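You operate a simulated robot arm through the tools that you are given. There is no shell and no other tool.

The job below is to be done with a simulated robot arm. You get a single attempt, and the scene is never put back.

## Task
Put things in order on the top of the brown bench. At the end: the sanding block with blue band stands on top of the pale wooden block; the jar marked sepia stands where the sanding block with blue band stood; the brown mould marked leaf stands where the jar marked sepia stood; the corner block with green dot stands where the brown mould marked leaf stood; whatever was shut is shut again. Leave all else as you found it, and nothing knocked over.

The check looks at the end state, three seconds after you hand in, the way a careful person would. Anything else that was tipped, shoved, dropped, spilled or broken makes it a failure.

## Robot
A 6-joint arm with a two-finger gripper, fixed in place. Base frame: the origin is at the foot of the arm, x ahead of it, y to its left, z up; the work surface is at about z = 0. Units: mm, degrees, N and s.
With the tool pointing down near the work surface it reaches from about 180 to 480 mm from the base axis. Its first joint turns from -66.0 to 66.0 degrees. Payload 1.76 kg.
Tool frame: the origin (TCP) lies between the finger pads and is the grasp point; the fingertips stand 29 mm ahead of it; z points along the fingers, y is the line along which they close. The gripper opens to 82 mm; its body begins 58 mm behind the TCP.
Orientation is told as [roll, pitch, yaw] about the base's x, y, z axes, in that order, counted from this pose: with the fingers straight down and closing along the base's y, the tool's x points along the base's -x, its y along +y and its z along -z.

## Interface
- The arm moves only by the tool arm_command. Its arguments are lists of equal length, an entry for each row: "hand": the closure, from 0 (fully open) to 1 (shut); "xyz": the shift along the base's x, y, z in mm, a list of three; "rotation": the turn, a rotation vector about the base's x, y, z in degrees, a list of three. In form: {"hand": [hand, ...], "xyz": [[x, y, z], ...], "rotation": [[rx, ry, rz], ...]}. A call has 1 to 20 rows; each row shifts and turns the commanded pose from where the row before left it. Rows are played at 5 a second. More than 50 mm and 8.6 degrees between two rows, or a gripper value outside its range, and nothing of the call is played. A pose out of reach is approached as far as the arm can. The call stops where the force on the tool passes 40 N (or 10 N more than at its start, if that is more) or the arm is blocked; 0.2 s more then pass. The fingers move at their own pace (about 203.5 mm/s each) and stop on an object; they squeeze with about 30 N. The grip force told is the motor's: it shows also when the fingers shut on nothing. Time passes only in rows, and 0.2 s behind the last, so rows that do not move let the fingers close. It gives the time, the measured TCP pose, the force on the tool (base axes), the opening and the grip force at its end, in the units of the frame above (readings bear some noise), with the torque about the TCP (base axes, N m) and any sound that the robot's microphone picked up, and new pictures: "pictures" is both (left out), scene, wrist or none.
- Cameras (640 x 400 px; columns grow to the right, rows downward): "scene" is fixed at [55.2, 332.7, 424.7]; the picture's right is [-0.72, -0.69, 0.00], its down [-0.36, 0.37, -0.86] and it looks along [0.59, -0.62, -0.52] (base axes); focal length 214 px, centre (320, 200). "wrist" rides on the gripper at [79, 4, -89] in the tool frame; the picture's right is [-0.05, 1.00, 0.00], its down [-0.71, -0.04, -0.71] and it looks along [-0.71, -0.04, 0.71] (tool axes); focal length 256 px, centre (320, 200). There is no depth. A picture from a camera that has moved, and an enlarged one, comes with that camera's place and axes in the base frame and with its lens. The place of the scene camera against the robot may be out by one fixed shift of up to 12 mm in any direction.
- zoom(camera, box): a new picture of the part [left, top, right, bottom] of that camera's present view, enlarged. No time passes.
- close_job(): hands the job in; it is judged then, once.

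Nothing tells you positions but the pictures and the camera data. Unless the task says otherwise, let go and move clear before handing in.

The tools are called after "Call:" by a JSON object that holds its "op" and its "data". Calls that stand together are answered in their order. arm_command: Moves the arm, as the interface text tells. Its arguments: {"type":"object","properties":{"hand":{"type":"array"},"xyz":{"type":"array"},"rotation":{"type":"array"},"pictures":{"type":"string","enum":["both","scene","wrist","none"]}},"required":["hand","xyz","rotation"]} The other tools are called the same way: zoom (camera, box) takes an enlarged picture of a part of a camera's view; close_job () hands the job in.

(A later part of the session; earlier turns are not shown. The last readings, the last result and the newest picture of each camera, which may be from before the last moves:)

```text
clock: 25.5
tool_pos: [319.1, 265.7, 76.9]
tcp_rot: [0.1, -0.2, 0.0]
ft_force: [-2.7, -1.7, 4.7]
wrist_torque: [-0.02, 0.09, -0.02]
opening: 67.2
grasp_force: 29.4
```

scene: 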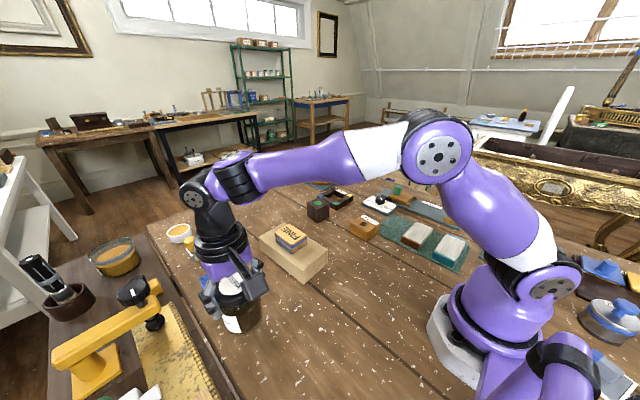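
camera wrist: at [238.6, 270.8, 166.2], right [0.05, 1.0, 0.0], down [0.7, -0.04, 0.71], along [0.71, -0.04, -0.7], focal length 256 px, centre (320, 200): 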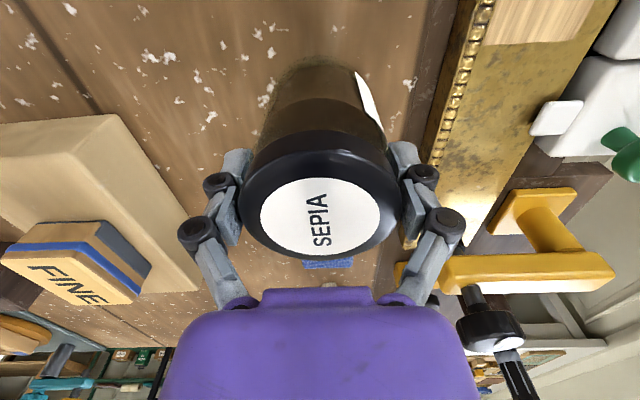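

The jar is on the surface. I'm releasing slowly and rising straight up.

Call:
{"op": "arm_command", "data": {"hand": [0.16, 0.1, 0, 0, 0, 0, 0, 0], "xyz": [[0, 0, 0], [0, 0, 0], [0, 0, 0], [0, 0, 0], [0, 0, 15], [0, 0, 30], [0, 0, 40], [0, 0, 0]], "rotation": [[0, 0, 0], [0, 0, 0], [0, 0, 0], [0, 0, 0], [0, 0, 0], [0, 0, 0], [0, 0, 0], [0, 0, 0]]}}

```text
clock: 27.3
tool_pos: [318.2, 266.4, 163.5]
tcp_rot: [0.1, -0.2, 0.1]
ft_force: [-0.6, 0.3, -0.6]
wrist_torque: [-0.02, -0.01, -0.03]
opening: 82.1
grasp_force: 0.1
camera wrist: at [238.0, 271.6, 250.5], right [0.05, 1.0, 0.0], down [0.7, -0.04, 0.71], along [0.71, -0.04, -0.7], focal length 256 px, centre (320, 200)
```

scene: 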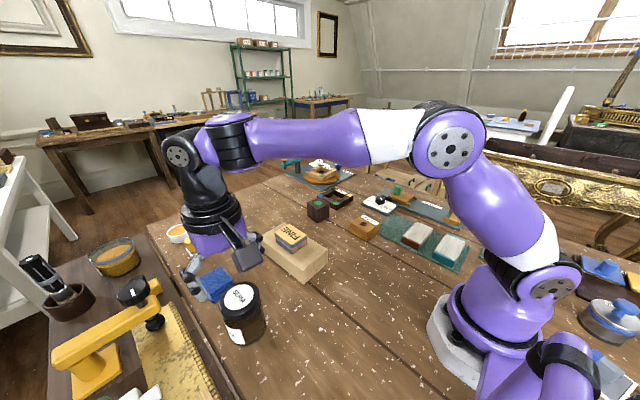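
wrist: 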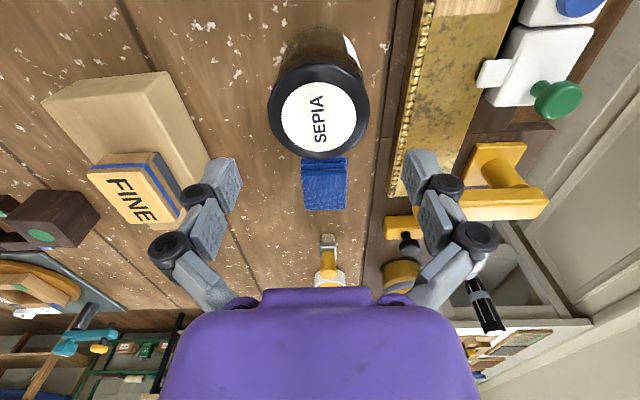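

The jar stands upright on FINE's old spot. Next is the leaf mould, so I'm moving high across to above it.

Call:
{"op": "arm_command", "data": {"hand": [0, 0, 0, 0, 0, 0, 0, 0, 0, 0, 0, 0, 0], "xyz": [[0, 0, 30], [0, -25, 10], [0, -36, 0], [0, -36, 0], [0, -36, 0], [0, -36, 0], [0, -36, 0], [0, -36, 0], [0, -36, 0], [0, -36, 0], [0, -36, 0], [0, -36, 0], [0, -15, 0]], "rotation": [[0, 0, 0], [0, 0, 0], [0, 0, 0], [0, 0, 0], [0, 0, 0], [0, 0, 0], [0, 0, 0], [0, 0, 0], [0, 0, 0], [0, 0, 0], [0, 0, 0], [0, 0, 0], [0, 0, 0]]}}

Call:
{"op": "zoom", "data": {"camera": "wrist", "box": [220, 0, 420, 160]}}

Call:
{"op": "zoom", "data": {"camera": "scene", "box": [190, 240, 310, 370]}}

```text
clock: 30.1
tool_pos: [318.8, -134.7, 201.9]
tcp_rot: [0.1, -0.2, 0.1]
ft_force: [0.4, -0.2, 0.6]
wrist_torque: [-0.01, -0.02, -0.01]
opening: 81.9
grasp_force: 0.0
camera wrist: at [239.2, -129.6, 289.7], right [0.05, 1.0, 0.0], down [0.7, -0.04, 0.71], along [0.71, -0.04, -0.7], focal length 256 px, centre (320, 200)
```

scene: 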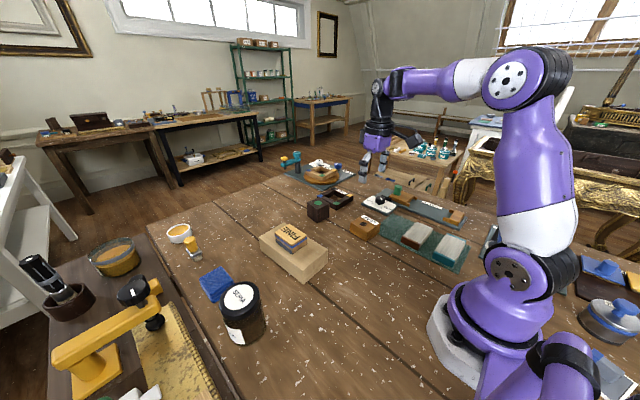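
wrist: 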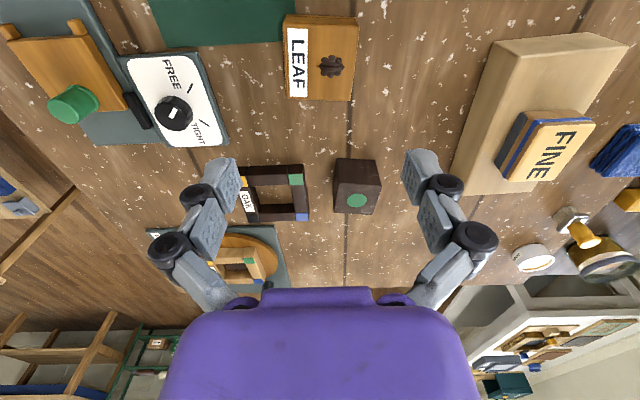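

```text
2.50 times, centred on (320, 80) of wrist
camera zoom: at [239.2, -129.6, 289.7], right [0.05, 1.0, 0.0], down [0.7, -0.04, 0.71], along [0.71, -0.04, -0.7], focal length 640 px, centre (320, 500)
```

zoom: 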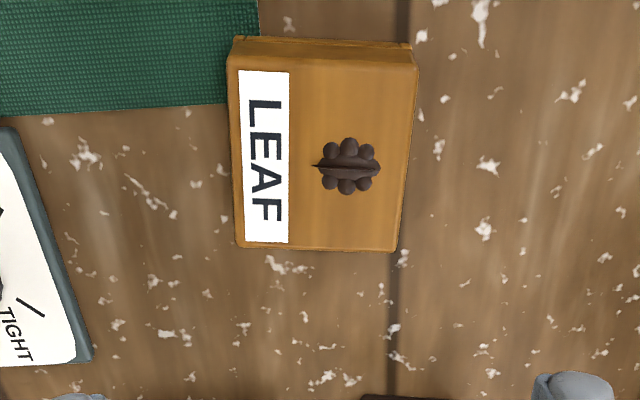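

```text
3.08 times, centred on (250, 305) of scene
camera zoom: at [55.2, 332.7, 424.7], right [-0.72, -0.69, 0.0], down [-0.36, 0.37, -0.86], along [0.59, -0.62, -0.52], focal length 660 px, centre (535, -123)
```

zoom: 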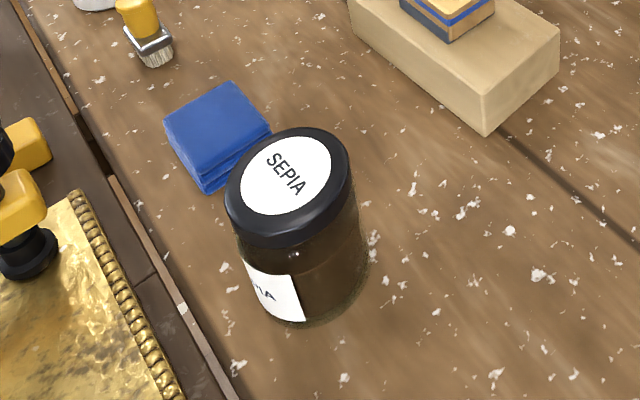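

Call:
{"op": "zoom", "data": {"camera": "scene", "box": [335, 200, 415, 250]}}

Call:
{"op": "zoom", "data": {"camera": "wrist", "box": [260, 0, 380, 110]}}

```text
8.00 times, centred on (375, 225) of scene
camera zoom: at [55.2, 332.7, 424.7], right [-0.72, -0.69, 0.0], down [-0.36, 0.37, -0.86], along [0.59, -0.62, -0.52], focal length 1716 px, centre (-120, 0)
```

zoom: 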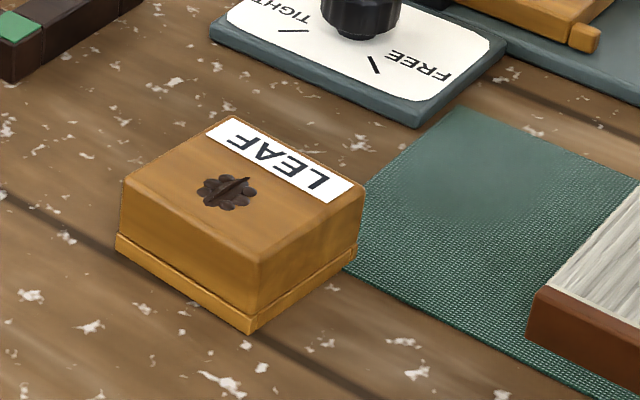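

```text
3.64 times, centred on (320, 55) of wrist
camera zoom: at [239.2, -129.6, 289.7], right [0.05, 1.0, 0.0], down [0.7, -0.04, 0.71], along [0.71, -0.04, -0.7], focal length 931 px, centre (320, 727)
```

zoom: 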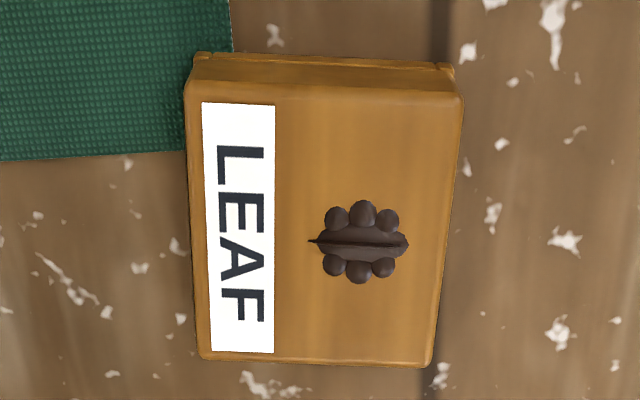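

The leaf mould is ~65 × 64 × 30 mm at (320.9, -133.6), yaw about -4°, and it has a seam near its base, so I'll grip low to carry both parts. I'm aligning the yaw and descending.

Call:
{"op": "arm_command", "data": {"hand": [0, 0, 0, 0, 0, 0, 0, 0, 0], "xyz": [[1.5, 0, -20], [1.2, 0, -25], [0, 0, -25], [0, 0, -25], [0, 0, -25], [0, 0, -20], [0, 0, -15], [0, 0, -10], [0, 0, 0]], "rotation": [[0, 0, -2], [0, 0, -2], [0, 0, 0], [0, 0, 0], [0, 0, 0], [0, 0, 0], [0, 0, 0], [0, 0, 0], [0, 0, 0]]}}

Call:
{"op": "zoom", "data": {"camera": "wrist", "box": [180, 50, 460, 300]}}

```text
clock: 32.1
tool_pos: [322.1, -133.9, 38.3]
tcp_rot: [0.1, -0.2, -4.0]
ft_force: [0.2, -0.6, 0.2]
wrist_torque: [0.02, -0.02, -0.02]
opening: 81.9
grasp_force: 0.0
camera wrist: at [242.3, -123.7, 124.8], right [0.12, 0.99, 0.0], down [0.7, -0.09, 0.71], along [0.7, -0.09, -0.7], focal length 256 px, centre (320, 200)
```

scene: 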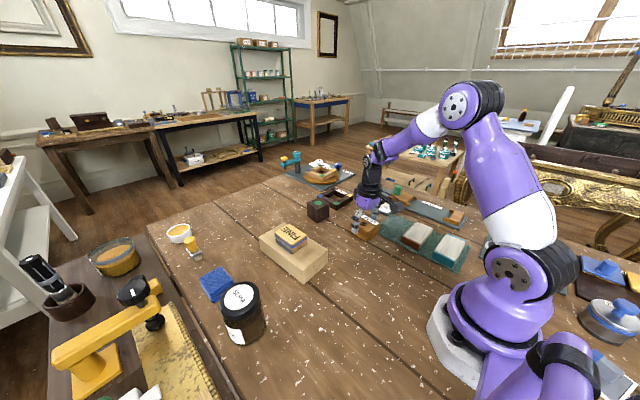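
wrist: 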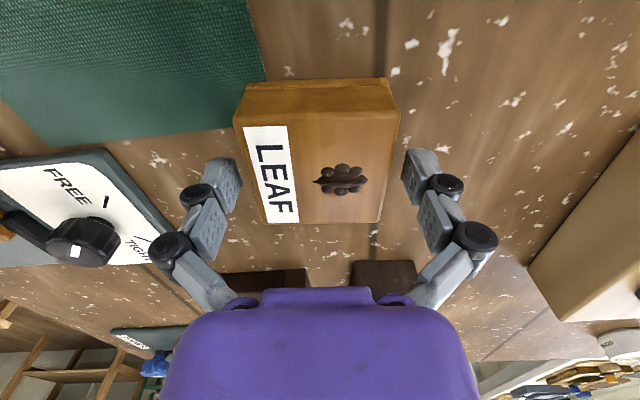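

```text
1.60 times, centred on (320, 175) of wrist
camera zoom: at [242.3, -123.7, 124.8], right [0.12, 0.99, 0.0], down [0.7, -0.09, 0.71], along [0.7, -0.09, -0.7], focal length 410 px, centre (320, 240)
```

zoom: 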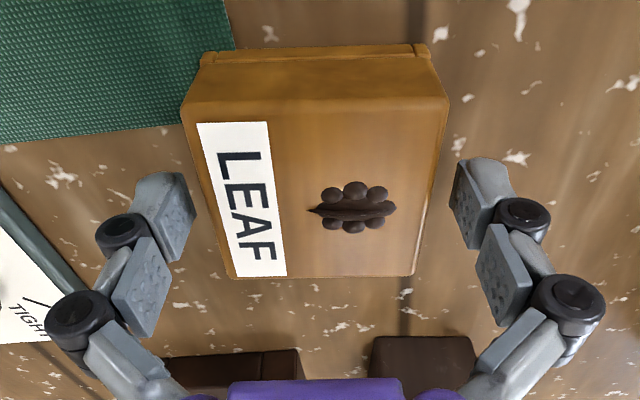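

The mould is centred between the fingers. I'm going 5 mm lower and closing.

Call:
{"op": "arm_command", "data": {"hand": [0, 0, 0.12, 0.3, 0.5, 0.5], "xyz": [[0, 0, -3], [0, 0, -2.5], [0, 0, 0], [0, 0, 0], [0, 0, 0], [0, 0, 0]], "rotation": [[0, 0, 0], [0, 0, 0], [0, 0, 0], [0, 0, 0], [0, 0, 0], [0, 0, 0]], "pictures": "wrist"}}

Call:
{"op": "zoom", "data": {"camera": "scene", "box": [325, 190, 405, 250]}}

```text
clock: 33.5
tool_pos: [321.3, -133.8, 31.7]
tcp_rot: [0.1, -0.2, -3.9]
ft_force: [-3.1, 0.5, 11.3]
wrist_torque: [0.11, 0.22, -0.13]
opening: 65.3
grasp_force: 29.9
camera wrist: at [242.3, -123.9, 119.6], right [0.12, 0.99, 0.0], down [0.7, -0.09, 0.71], along [0.7, -0.09, -0.7], focal length 256 px, centre (320, 200)
```

wrist: 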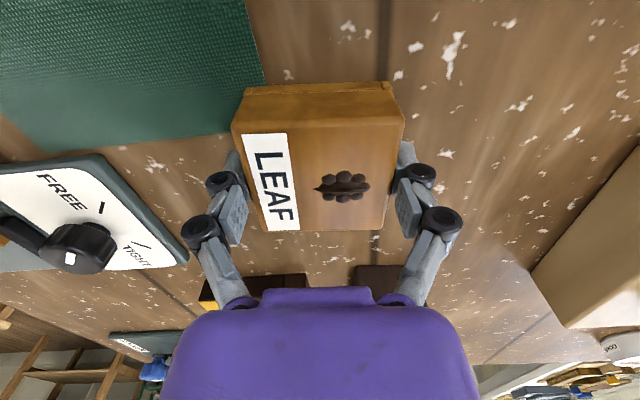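

```text
6.67 times, centred on (365, 220) of scene
camera zoom: at [55.2, 332.8, 424.7], right [-0.72, -0.69, 0.0], down [-0.36, 0.37, -0.86], along [0.59, -0.62, -0.52], focal length 1430 px, centre (20, 67)
```

zoom: 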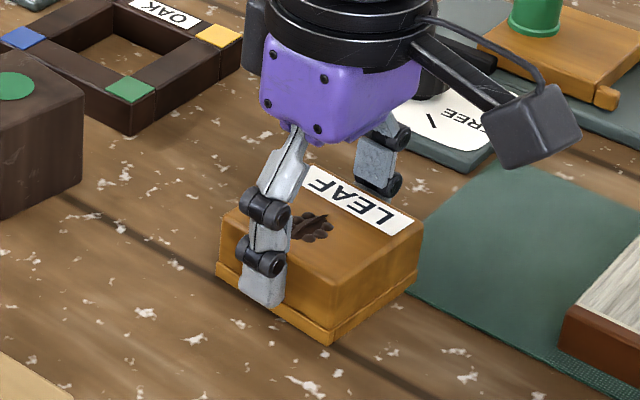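

The fingers overlap both the upper part and the flange at 65.3 mm. I'm lifting slightly to check that it comes whole.

Call:
{"op": "arm_command", "data": {"hand": [0.5, 0.5, 0.5], "xyz": [[0, 0, 6], [0, 0, 12], [0, 0, 0]], "rotation": [[0, 0, 0], [0, 0, 0], [0, 0, 0]], "pictures": "wrist"}}

Call:
{"op": "zoom", "data": {"camera": "scene", "box": [325, 190, 405, 250]}}

```text
clock: 34.3
tool_pos: [321.0, -135.2, 49.5]
tcp_rot: [0.1, -0.2, -4.0]
ft_force: [0.5, -0.7, -1.1]
wrist_torque: [0.02, 0.0, 0.01]
opening: 65.3
grasp_force: 30.3
camera wrist: at [241.8, -124.1, 137.3], right [0.12, 0.99, 0.0], down [0.7, -0.09, 0.71], along [0.7, -0.09, -0.7], focal length 256 px, centre (320, 200)
```

wrist: 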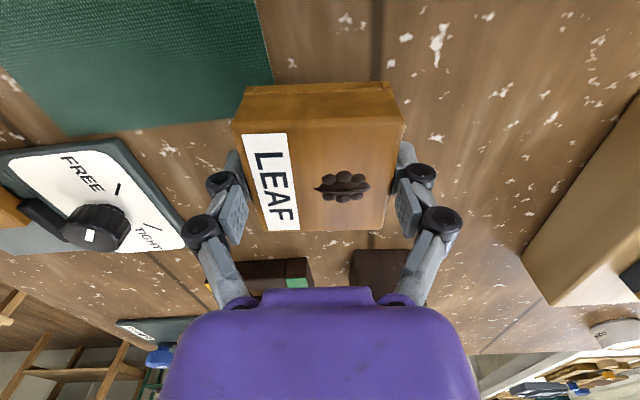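

```text
6.67 times, centred on (365, 220) of scene
camera zoom: at [55.2, 332.7, 424.7], right [-0.72, -0.69, 0.0], down [-0.36, 0.37, -0.86], along [0.59, -0.62, -0.52], focal length 1430 px, centre (20, 67)
```

zoom: 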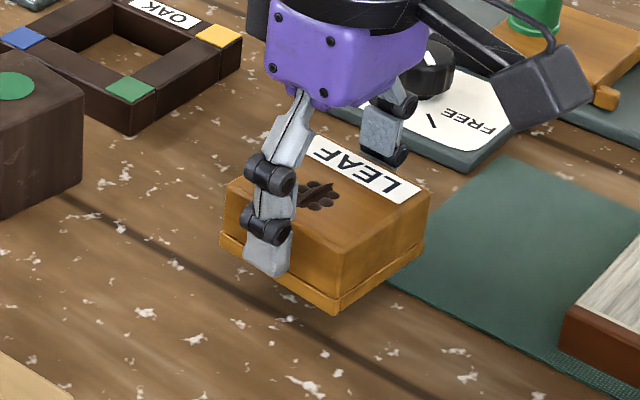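

The mould came up whole. I'm carrying it high to the jar's old spot at (159.5, 186.2).

Call:
{"op": "arm_command", "data": {"hand": [0.5, 0.5, 0.5, 0.5, 0.5, 0.5, 0.5, 0.5, 0.5, 0.5, 0.5, 0.5, 0.5, 0.5, 0.5, 0.5], "xyz": [[0, 0, 25], [0, 0, 35], [0, 0, 30], [-8, 16, 10], [-16, 32, 0], [-16, 32, 0], [-16, 32, 0], [-16, 32, 0], [-16, 32, 0], [-16, 32, 0], [-16, 32, 0], [-16, 32, 0], [-16, 32, 0], [-12, 24, 0], [-4.8, 7.8, 0], [0, 0, 0]], "rotation": [[0, 0, 0], [0, 0, 0], [0, 0, 0], [0, 0, 0], [0, 0, 0], [0, 0, 0], [0, 0, 0], [0, 0, 0], [0, 0, 0], [0, 0, 0], [0, 0, 0], [0, 0, 0], [0, 0, 0], [0, 0, 0], [0, 0, 0], [0, 0, 0]]}}

```text
clock: 37.7
tool_pos: [151.6, 200.0, 150.5]
tcp_rot: [0.1, -0.2, -4.0]
ft_force: [-0.4, 0.7, -0.4]
wrist_torque: [-0.02, -0.03, 0.0]
opening: 65.1
grasp_force: 30.1
camera wrist: at [72.4, 212.6, 237.6], right [0.12, 0.99, 0.0], down [0.7, -0.09, 0.71], along [0.7, -0.09, -0.7], focal length 256 px, centre (320, 200)
```

scene: 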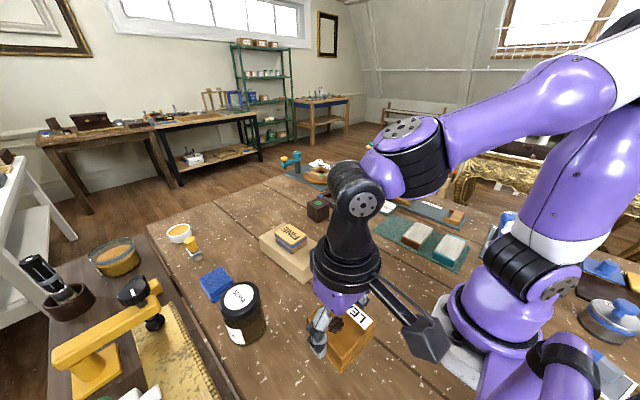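
wrist: 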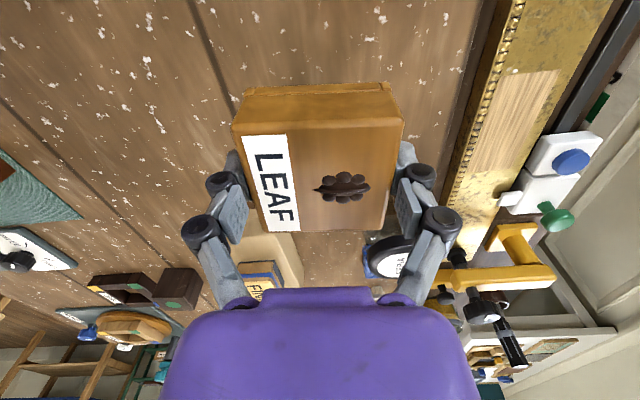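

I overshot slightly; the tool is at (151, 203). I'm correcting to (159.5, 186.2) and lowering partway.

Call:
{"op": "arm_command", "data": {"hand": [0.5, 0.5, 0.5, 0.5, 0.5, 0.5, 0.5], "xyz": [[4.3, -8.5, 0], [4.3, -8.4, 0], [0, 0, -30], [0, 0, -30], [0, 0, -25], [0, 0, -18], [0, 0, 0]], "rotation": [[0, 0, 0], [0, 0, 0], [0, 0, 0], [0, 0, 0], [0, 0, 0], [0, 0, 0], [0, 0, 0]]}}

```text
clock: 39.3
tool_pos: [160.1, 183.9, 45.5]
tcp_rot: [0.1, -0.2, -4.0]
ft_force: [-0.3, 0.1, -1.4]
wrist_torque: [0.01, 0.02, 0.04]
opening: 65.1
grasp_force: 30.4
camera wrist: at [80.9, 194.9, 133.9], right [0.12, 0.99, 0.0], down [0.7, -0.09, 0.71], along [0.7, -0.09, -0.7], focal length 256 px, centre (320, 200)
```

scene: 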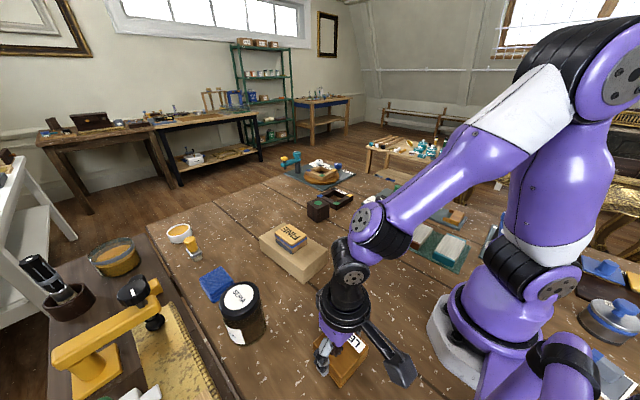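
wrist: 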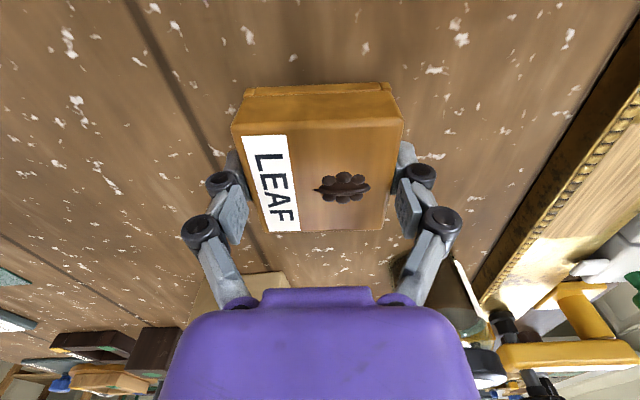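

The tool is at (159.4, 185.4, 45). I'm lowering to just above contact.

Call:
{"op": "arm_command", "data": {"hand": [0.5, 0.5, 0.5, 0.5], "xyz": [[0, 0.6, -7], [0, 0, -4.5], [0, 0, -2], [0, 0, 0]], "rotation": [[0, 0, 0], [0, 0, 0], [0, 0, 0], [0, 0, 0]], "pictures": "none"}}

```text
clock: 40.3
tool_pos: [160.0, 184.6, 33.7]
tcp_rot: [0.0, -0.2, -4.0]
ft_force: [1.0, -0.1, -1.6]
wrist_torque: [0.01, -0.01, 0.03]
opening: 64.8
grasp_force: 30.3
```

Call:
{"op": "arm_command", "data": {"hand": [0.5, 0.5, 0.5], "xyz": [[0, 0, -0.8], [0, 0, -0.7], [0, 0, 0]], "rotation": [[0, 0, 0], [0, 0, 0], [0, 0, 0]], "pictures": "none"}}

```text
clock: 41.1
tool_pos: [160.9, 185.4, 32.7]
tcp_rot: [0.2, -0.2, -4.0]
ft_force: [-4.2, -1.3, 19.1]
wrist_torque: [-0.07, 0.11, -0.12]
opening: 65.3
grasp_force: 29.7
```

Contact made (19 N). I'm easing up half a millimetre, releasing and rising.

Call:
{"op": "arm_command", "data": {"hand": [0.5, 0.16, 0.1, 0, 0, 0, 0, 0, 0], "xyz": [[0, 0, 0.5], [0, 0, 0], [0, 0, 0], [0, 0, 0], [0, 0, 0], [0, 0, 15], [0, 0, 35], [0, 0, 45], [0, 0, 0]], "rotation": [[0, 0, 0], [0, 0, 0], [0, 0, 0], [0, 0, 0], [0, 0, 0], [0, 0, 0], [0, 0, 0], [0, 0, 0], [0, 0, 0]]}}

```text
clock: 43.1
tool_pos: [160.0, 185.1, 128.6]
tcp_rot: [0.1, -0.3, -4.0]
ft_force: [0.1, 0.1, -0.2]
wrist_torque: [-0.01, 0.02, -0.02]
opening: 82.1
grasp_force: 0.0
camera wrist: at [80.7, 195.9, 215.7], right [0.12, 0.99, 0.0], down [0.7, -0.09, 0.71], along [0.7, -0.09, -0.7], focal length 256 px, centre (320, 200)
```

scene: 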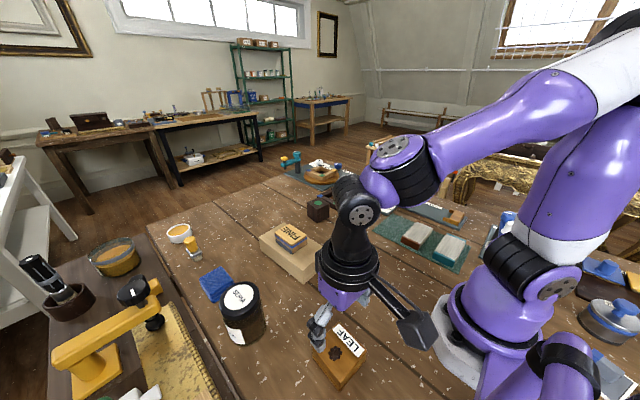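
wrist: 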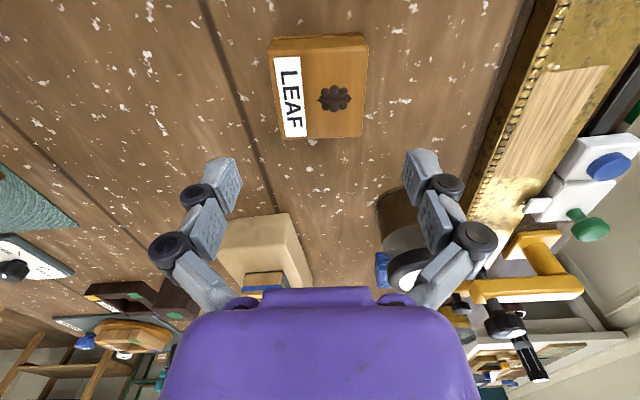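

The leaf mould stands on the jar's old spot. Next I'm going up and across to the corner block, checking the view and how far the arm reaches.

Call:
{"op": "arm_command", "data": {"hand": [0, 0, 0, 0, 0, 0, 0, 0, 0, 0, 0, 0, 0, 0], "xyz": [[0, 0, 37], [0, 0, 37], [25.5, -25, 0], [25.5, -25, 0], [25.5, -25, 0], [25.5, -25, 0], [25.5, -25, 0], [25.5, -25, 0], [25.5, -25, 0], [25.5, -25, 0], [25.5, -25, 0], [25.5, -25, 0], [25.5, -25, 0], [0, 0, 0]], "rotation": [[0, 0, 0], [0, 0, 0], [0, 0, -1.75], [0, 0, -1.75], [0, 0, 0], [0, 0, 0], [0, 0, 0], [0, 0, 0], [0, 0, 0], [0, 0, 0], [0, 0, 0], [0, 0, 0], [0, 0, 0], [0, 0, 0]]}}

Call:
{"op": "zoom", "data": {"camera": "scene", "box": [280, 300, 400, 390]}}

Call:
{"op": "zoom", "data": {"camera": "wrist", "box": [220, 20, 420, 190]}}

```text
clock: 46.1
tool_pos: [435.8, -89.5, 198.9]
tcp_rot: [0.2, -0.2, -7.4]
ft_force: [-0.4, -0.8, 0.1]
wrist_torque: [0.01, -0.01, 0.03]
opening: 82.0
grasp_force: 0.1
out of reach, approached as far as the arm can: row 13
camera wrist: at [357.2, -73.7, 286.4], right [0.18, 0.98, 0.0], down [0.69, -0.13, 0.71], along [0.7, -0.13, -0.71], focal length 256 px, centre (320, 200)
```

scene: 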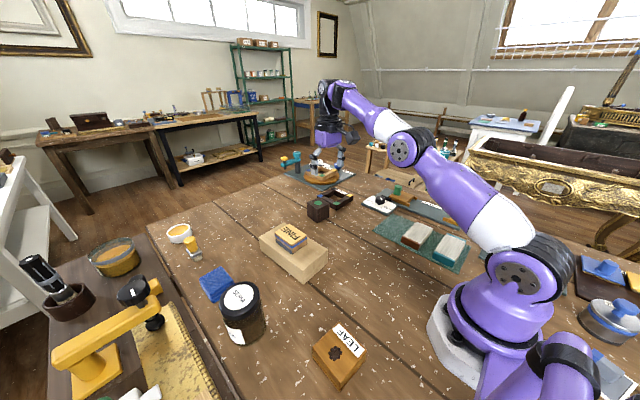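
wrist: 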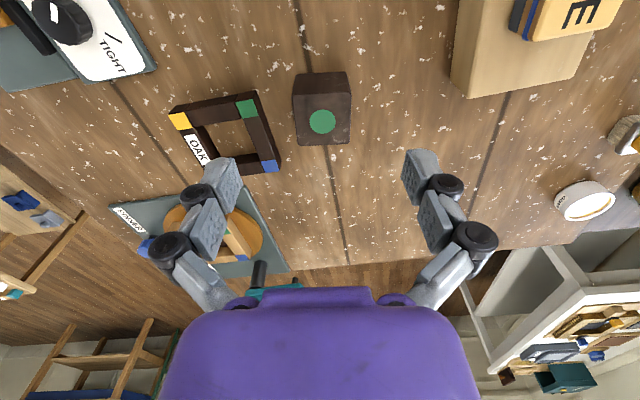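

```text
4.44 times, centred on (340, 345) of scene
camera zoom: at [55.2, 332.7, 424.7], right [-0.72, -0.69, 0.0], down [-0.36, 0.37, -0.86], along [0.59, -0.62, -0.52], focal length 953 px, centre (231, -444)
```

zoom: 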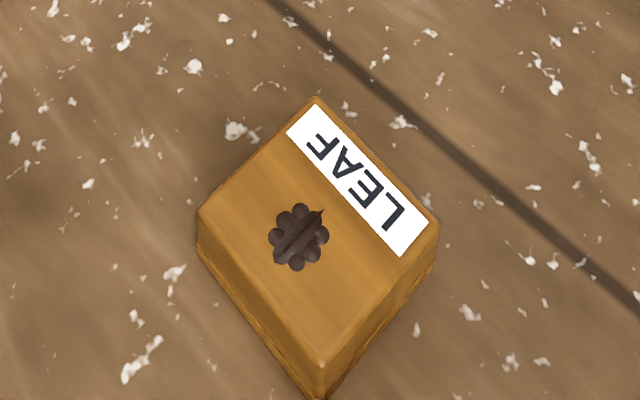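

```text
2.35 times, centred on (320, 105) of wrist
camera zoom: at [357.2, -73.7, 286.4], right [0.18, 0.98, 0.0], down [0.69, -0.13, 0.71], along [0.7, -0.13, -0.71], focal length 602 px, centre (320, 424)
```

zoom: 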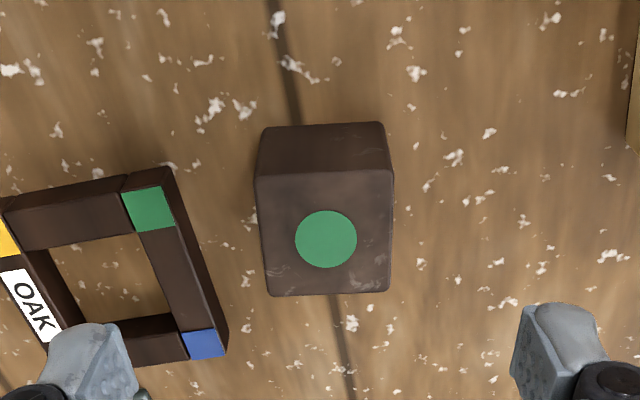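

The cube is confirmed at (479, -93), yaw -7.5°, 53 mm tall, right at the edge of the arm's reach, which improves lower down. I'll narrow the fingers a bit, descend just short of the cube with the fingers straddling it, then slide outward.

Call:
{"op": "arm_command", "data": {"hand": [0.14, 0.14, 0.14, 0.14, 0.14, 0.14], "xyz": [[-4, 1, -15], [0, 0, -25], [0, 0, -25], [0, 0, -25], [0, 0, -25], [0, 0, 0]], "rotation": [[0, 0, 0], [0, 0, 0], [0, 0, 0], [0, 0, 0], [0, 0, 0], [0, 0, 0]]}}

Call:
{"op": "zoom", "data": {"camera": "wrist", "box": [180, 50, 460, 300]}}

```text
clock: 47.5
tool_pos: [431.4, -87.5, 84.9]
tcp_rot: [0.1, -0.1, -7.5]
ft_force: [0.0, -0.1, 0.2]
wrist_torque: [0.01, -0.01, 0.0]
opening: 70.4
grasp_force: 0.0
camera wrist: at [354.0, -72.5, 171.9], right [0.18, 0.98, 0.0], down [0.69, -0.13, 0.71], along [0.7, -0.13, -0.7], focal length 256 px, centre (320, 200)
```

scene: 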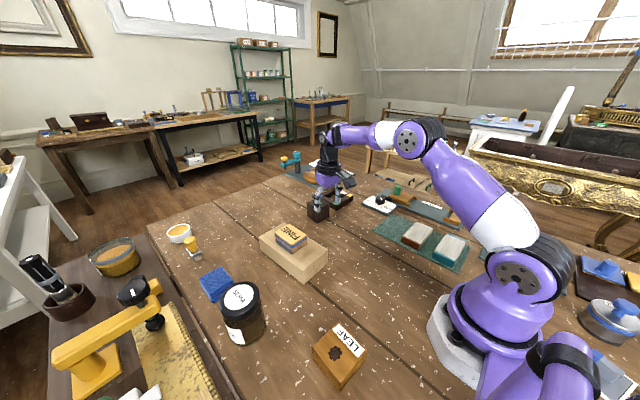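
wrist: 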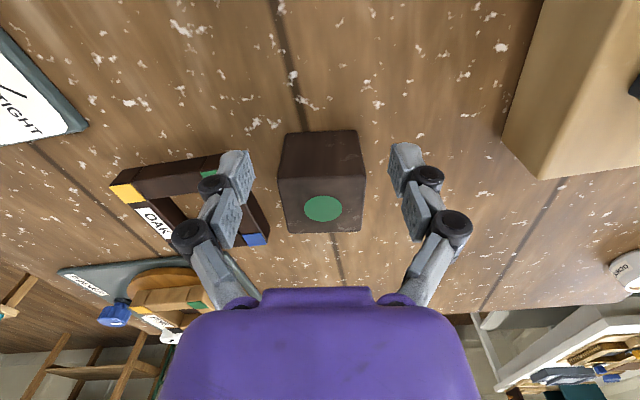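

```text
1.60 times, centred on (320, 175) of wrist
camera zoom: at [354.0, -72.5, 171.9], right [0.18, 0.98, 0.0], down [0.69, -0.13, 0.71], along [0.7, -0.13, -0.7], focal length 410 px, centre (320, 240)
```

zoom: 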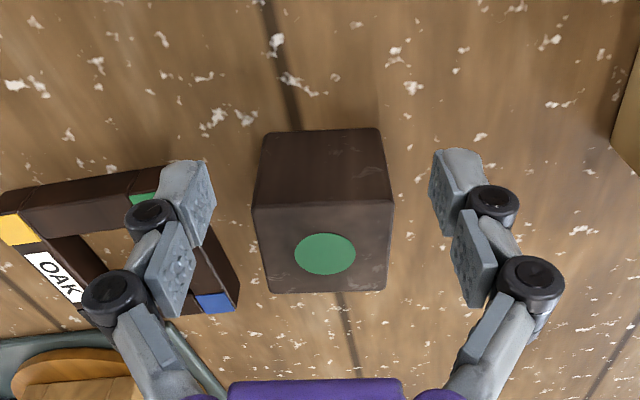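

The fingers straddle the cube evenly. I'm going down to about z = 44 and then sliding outward along the cube's axis.

Call:
{"op": "arm_command", "data": {"hand": [0.14, 0.14, 0.14, 0.14, 0.14, 0.14, 0.14, 0.14], "xyz": [[0, 0, -15], [0, 0, -15], [0, 0, -9], [9.9, -1.3, 0], [9.9, -1.3, 0], [9.9, -1.3, 0], [5, -0.65, 0], [0, 0, 0]], "rotation": [[0, 0, 0], [0, 0, 0], [0, 0, 0], [0, 0, 0], [0, 0, 0], [0, 0, 0], [0, 0, 0], [0, 0, 0]]}}

Call:
{"op": "zoom", "data": {"camera": "wrist", "box": [180, 50, 460, 300]}}

Call:
{"op": "zoom", "data": {"camera": "scene", "box": [280, 160, 380, 240]}}

```text
clock: 49.3
tool_pos: [467.1, -91.9, 44.5]
tcp_rot: [0.2, -0.2, -7.6]
ft_force: [0.2, -0.2, -0.1]
wrist_torque: [-0.04, 0.0, 0.01]
opening: 70.6
grasp_force: 0.0
camera wrist: at [388.7, -77.0, 132.9], right [0.18, 0.98, 0.0], down [0.69, -0.13, 0.71], along [0.7, -0.13, -0.71], focal length 256 px, centre (320, 200)
```

scene: 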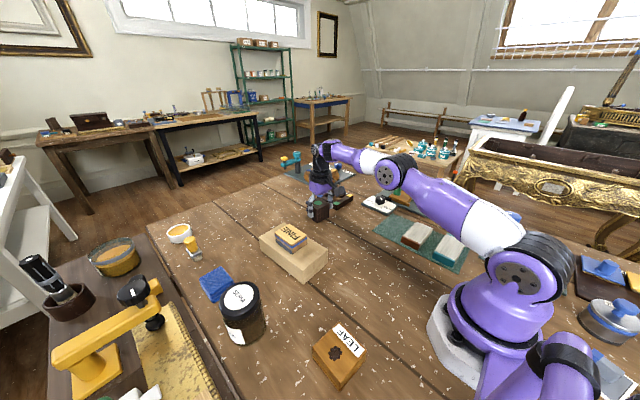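
wrist: 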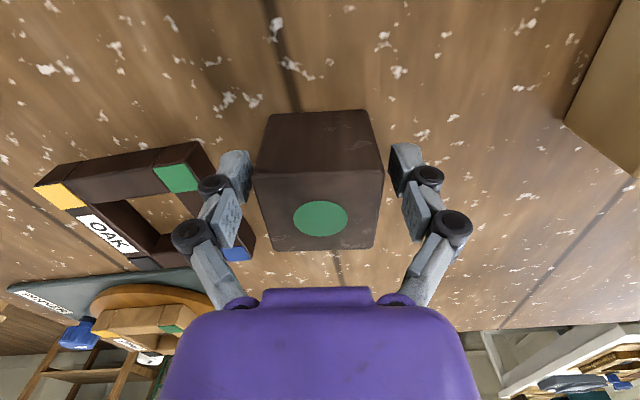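

```text
1.60 times, centred on (320, 175) of wrist
camera zoom: at [388.7, -77.0, 132.9], right [0.18, 0.98, 0.0], down [0.69, -0.13, 0.71], along [0.7, -0.13, -0.71], focal length 410 px, centre (320, 240)
```

zoom: 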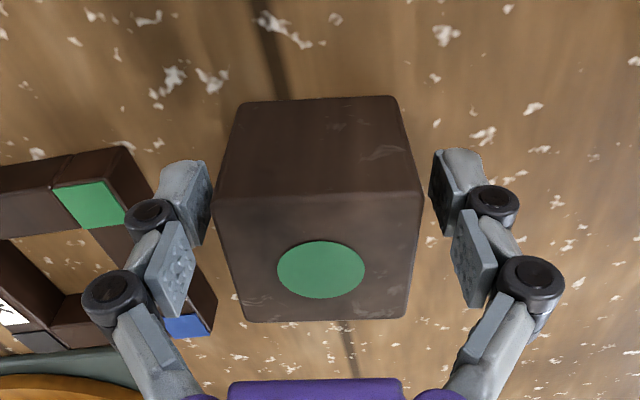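

```text
5.00 times, centred on (330, 200) of scene
camera zoom: at [55.2, 332.7, 424.7], right [-0.72, -0.69, 0.0], down [-0.36, 0.37, -0.86], along [0.59, -0.62, -0.52], focal length 1072 px, centre (270, 200)
```

zoom: 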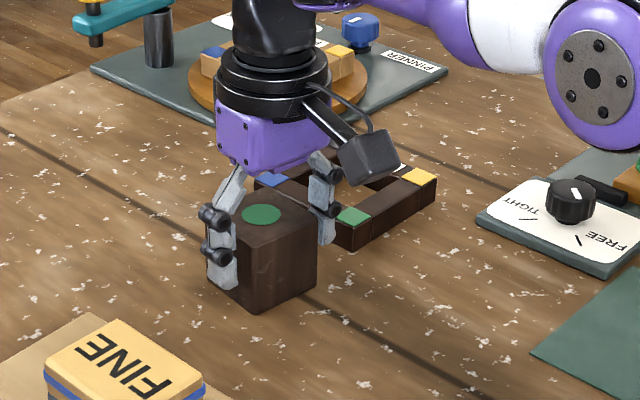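

The tool is 12.7 mm short of the cube's centre with no contact. I'm going a few mm further within reach, then gripping.

Call:
{"op": "arm_command", "data": {"hand": [0.14, 0.14, 0.14], "xyz": [[4, -0.52, -1], [4, -0.52, -1], [0, 0, 0]], "rotation": [[0, 0, 0], [0, 0, 0], [0, 0, 0]], "pictures": "wrist"}}

```text
clock: 50.1
tool_pos: [473.5, -93.3, 43.2]
tcp_rot: [0.1, -0.2, -7.4]
ft_force: [0.1, -0.3, 0.4]
wrist_torque: [0.0, -0.03, 0.01]
opening: 70.5
grasp_force: 0.0
camera wrist: at [394.3, -78.0, 130.7], right [0.18, 0.98, 0.0], down [0.69, -0.13, 0.71], along [0.7, -0.13, -0.7], focal length 256 px, centre (320, 200)
```

wrist: 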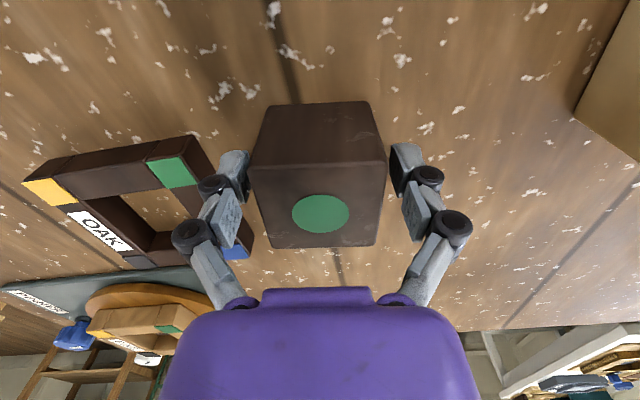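

The tool is now only ~7 mm short of the cube's centre, which is fine. I'm closing.

Call:
{"op": "arm_command", "data": {"hand": [0.25, 0.4, 0.6, 0.6], "xyz": [[0, 0, 0], [0, 0, 0], [0, 0, 0], [0, 0, 0]], "rotation": [[0, 0, 0], [0, 0, 0], [0, 0, 0], [0, 0, 0]], "pictures": "wrist"}}

```text
clock: 51.1
tool_pos: [472.7, -93.9, 43.4]
tcp_rot: [0.1, -0.2, -7.5]
ft_force: [-1.0, 1.8, 5.5]
wrist_torque: [-0.07, 0.06, -0.04]
opening: 55.3
grasp_force: 30.0
camera wrist: at [394.4, -78.0, 130.9], right [0.18, 0.98, 0.0], down [0.69, -0.13, 0.71], along [0.7, -0.13, -0.7], focal length 256 px, centre (320, 200)
```

wrist: 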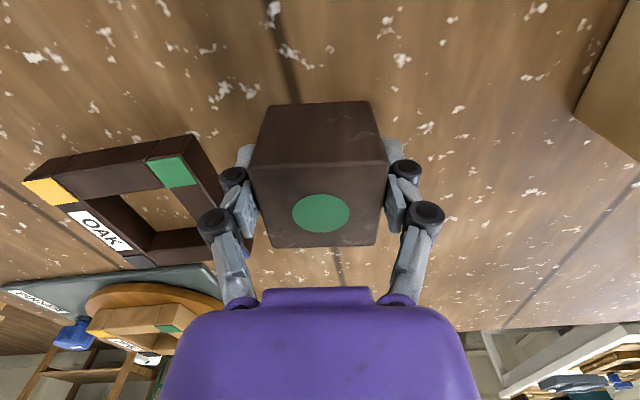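

The cube is gripped at 55.3 mm. I'm lifting it while easing back from the reach limit, then carrying it to the mould's old spot.

Call:
{"op": "arm_command", "data": {"hand": [0.6, 0.6, 0.6, 0.6], "xyz": [[0, 0, 4], [-4, 0.5, 10], [-10, 1.3, 20], [0, 0, 0]], "rotation": [[0, 0, 0], [0, 0, 0], [0, 0, 0], [0, 0, 0]]}}

```text
clock: 52.1
tool_pos: [460.9, -90.9, 78.0]
tcp_rot: [0.1, -0.1, -7.6]
ft_force: [-0.4, 0.0, -1.2]
wrist_torque: [0.02, 0.04, 0.01]
opening: 55.4
grasp_force: 30.1
camera wrist: at [382.5, -76.3, 165.1], right [0.18, 0.98, 0.0], down [0.69, -0.13, 0.71], along [0.7, -0.13, -0.71], focal length 256 px, centre (320, 200)
```

scene: 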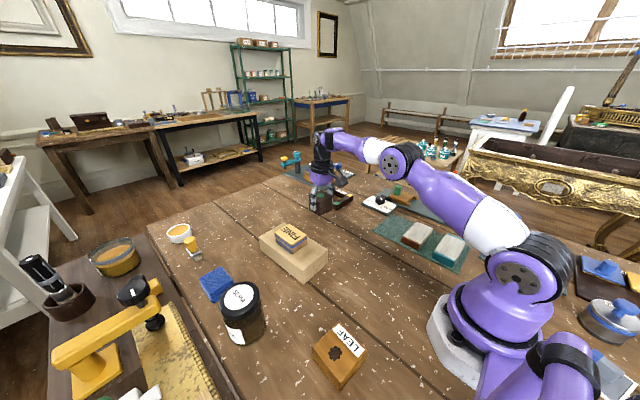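
wrist: 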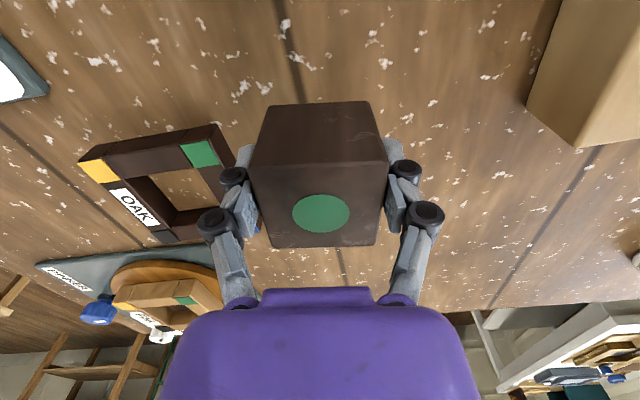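

Call:
{"op": "arm_command", "data": {"hand": [0.6, 0.6, 0.6, 0.6, 0.6, 0.6, 0.6], "xyz": [[-18, -4, 22], [-25, -7, 22], [-28, -8.5, 0], [-28, -8.5, 0], [-28, -8.5, 0], [-17.1, -5.7, 0], [0, 0, 0]], "rotation": [[0, 0, 0], [0, 0, 0], [0, 0, 0], [0, 0, 0], [0, 0, 0], [0, 0, 0], [0, 0, 0]]}}

Call:
{"op": "zoom", "data": {"camera": "scene", "box": [280, 150, 440, 270]}}

```text
clock: 53.7
tool_pos: [316.3, -132.7, 119.4]
tcp_rot: [0.1, -0.2, -7.5]
ft_force: [0.3, -0.3, -0.6]
wrist_torque: [0.01, -0.01, -0.01]
opening: 54.8
grasp_force: 29.9
camera wrist: at [238.6, -117.9, 208.1], right [0.18, 0.98, 0.0], down [0.69, -0.13, 0.71], along [0.7, -0.13, -0.7], focal length 256 px, centre (320, 200)
```

scene: 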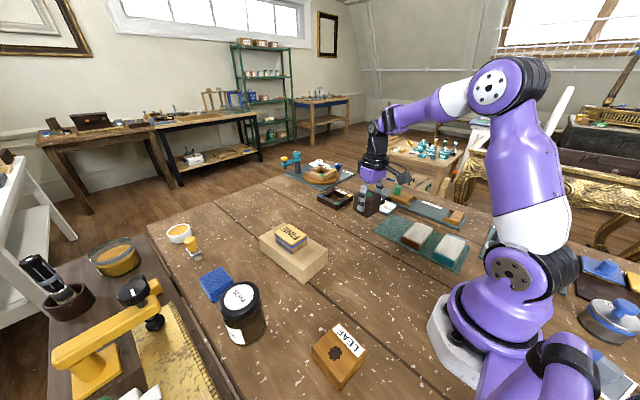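
wrist: 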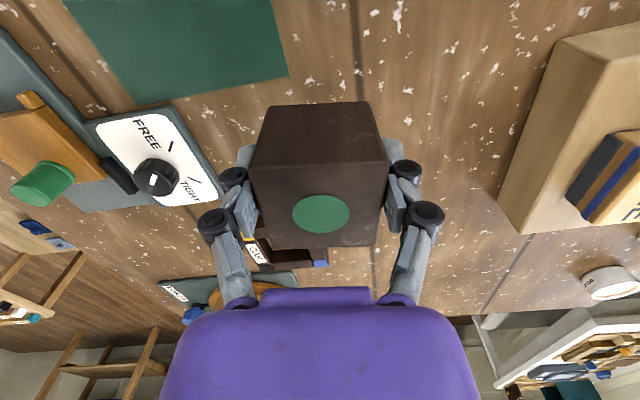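

```text
3.33 times, centred on (360, 210) of scene
camera zoom: at [55.2, 332.7, 424.7], right [-0.72, -0.69, 0.0], down [-0.36, 0.37, -0.86], along [0.59, -0.62, -0.52], focal length 715 px, centre (187, 167)
```

zoom: 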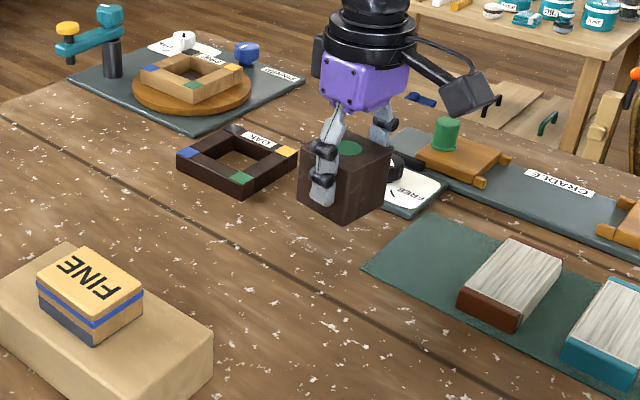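

The cube hangs ~8 mm ahead of the TCP, centred now at about (324, -133). I'm nudging it over the mould's old centre and lowering.

Call:
{"op": "arm_command", "data": {"hand": [0.6, 0.6, 0.6, 0.6, 0.6, 0.6], "xyz": [[-2.8, 0.3, 0], [0, 0, -25], [0, 0, -25], [0, 0, -17], [0, 0, -7], [0, 0, 0]], "rotation": [[0, 0, 0], [0, 0, 0], [0, 0, 0], [0, 0, 0], [0, 0, 0], [0, 0, 0]]}}

```text
clock: 55.1
tool_pos: [314.0, -133.8, 45.6]
tcp_rot: [0.1, -0.2, -7.5]
ft_force: [0.1, 0.0, -1.4]
wrist_torque: [-0.01, -0.02, 0.03]
opening: 55.2
grasp_force: 29.8
camera wrist: at [236.4, -117.7, 134.3], right [0.18, 0.98, 0.0], down [0.69, -0.13, 0.71], along [0.7, -0.13, -0.7], focal length 256 px, centre (320, 200)
```

scene: 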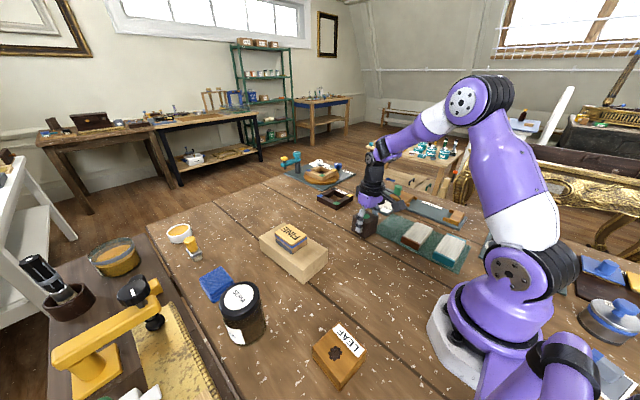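
wrist: 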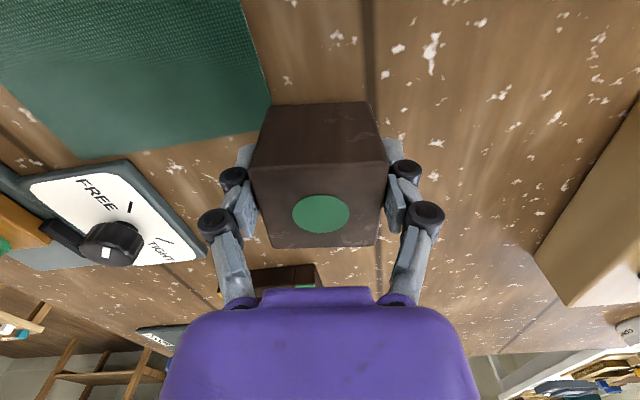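

About 3 mm above contact. I'm lowering gently.

Call:
{"op": "arm_command", "data": {"hand": [0.6, 0.6, 0.6, 0.6], "xyz": [[0, -0.3, -1.2], [0, 0, -0.9], [0, 0, -0.6], [0, 0, 0]], "rotation": [[0, 0, 0], [0, 0, 0], [0, 0, 0], [0, 0, 0]], "pictures": "none"}}

```text
clock: 56.1
tool_pos: [314.8, -133.8, 44.8]
tcp_rot: [0.2, -0.2, -7.5]
ft_force: [-0.6, -1.3, -0.8]
wrist_torque: [0.0, 0.02, -0.01]
opening: 55.6
grasp_force: 30.0
```

Call:
{"op": "arm_command", "data": {"hand": [0.6, 0.6, 0.6], "xyz": [[0, 0, -0.6], [0, 0, -0.5], [0, 0, 0]], "rotation": [[0, 0, 0], [0, 0, 0], [0, 0, 0]], "pictures": "none"}}

```text
clock: 56.9
tool_pos: [315.3, -133.2, 43.4]
tcp_rot: [-0.1, -0.2, -7.5]
ft_force: [-3.1, 1.0, 9.4]
wrist_torque: [-0.12, 0.04, 0.0]
opening: 55.5
grasp_force: 30.3
```

The cube is on the surface. I'm releasing and rising straight up.

Call:
{"op": "arm_command", "data": {"hand": [0.3, 0.2, 0.1, 0.1, 0.1, 0.1, 0.1, 0.1], "xyz": [[0, 0, 0], [0, 0, 0], [0, 0, 0], [0, 0, 12], [0, 0, 30], [0, 0, 40], [0, 0, 40], [0, 0, 0]], "rotation": [[0, 0, 0], [0, 0, 0], [0, 0, 0], [0, 0, 0], [0, 0, 0], [0, 0, 0], [0, 0, 0], [0, 0, 0]]}}

Call:
{"op": "zoom", "data": {"camera": "wrist", "box": [220, 0, 420, 160]}}

Call:
{"op": "zoom", "data": {"camera": "scene", "box": [290, 160, 450, 270]}}

```text
clock: 58.7
tool_pos: [313.9, -133.1, 164.4]
tcp_rot: [0.1, -0.3, -7.5]
ft_force: [0.4, -0.3, 0.1]
wrist_torque: [-0.02, 0.03, -0.02]
opening: 73.6
grasp_force: 0.0
camera wrist: at [236.3, -118.2, 253.0], right [0.18, 0.98, 0.0], down [0.69, -0.13, 0.71], along [0.7, -0.13, -0.7], focal length 256 px, centre (320, 200)
```

scene: 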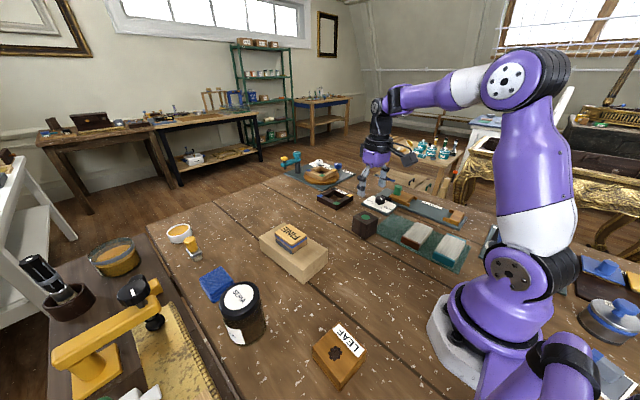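
wrist: 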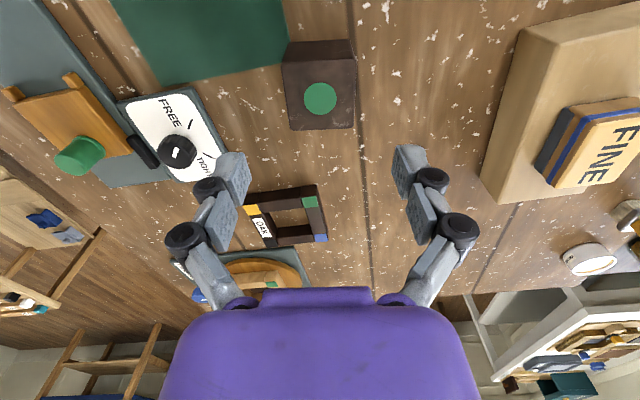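

```text
2.50 times, centred on (320, 80) of wrist
camera zoom: at [236.3, -118.2, 253.0], right [0.18, 0.98, 0.0], down [0.69, -0.13, 0.71], along [0.7, -0.13, -0.7], focal length 640 px, centre (320, 500)
```

zoom: 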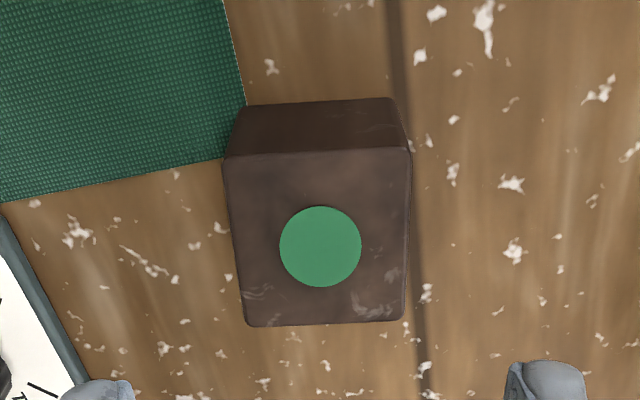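

```text
3.64 times, centred on (370, 215) of scene
camera zoom: at [55.2, 332.7, 424.7], right [-0.72, -0.69, 0.0], down [-0.36, 0.37, -0.86], along [0.59, -0.62, -0.52], focal length 780 px, centre (138, 146)
```

zoom: 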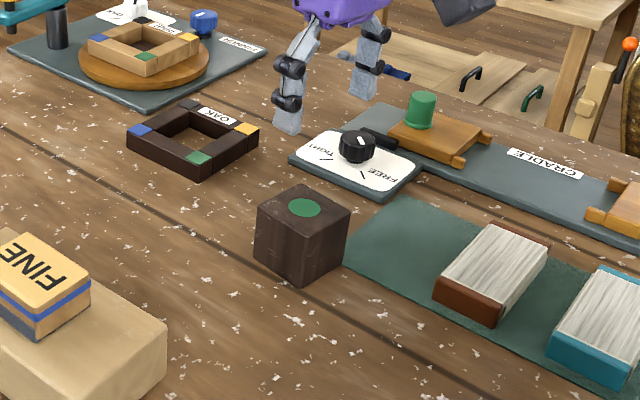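

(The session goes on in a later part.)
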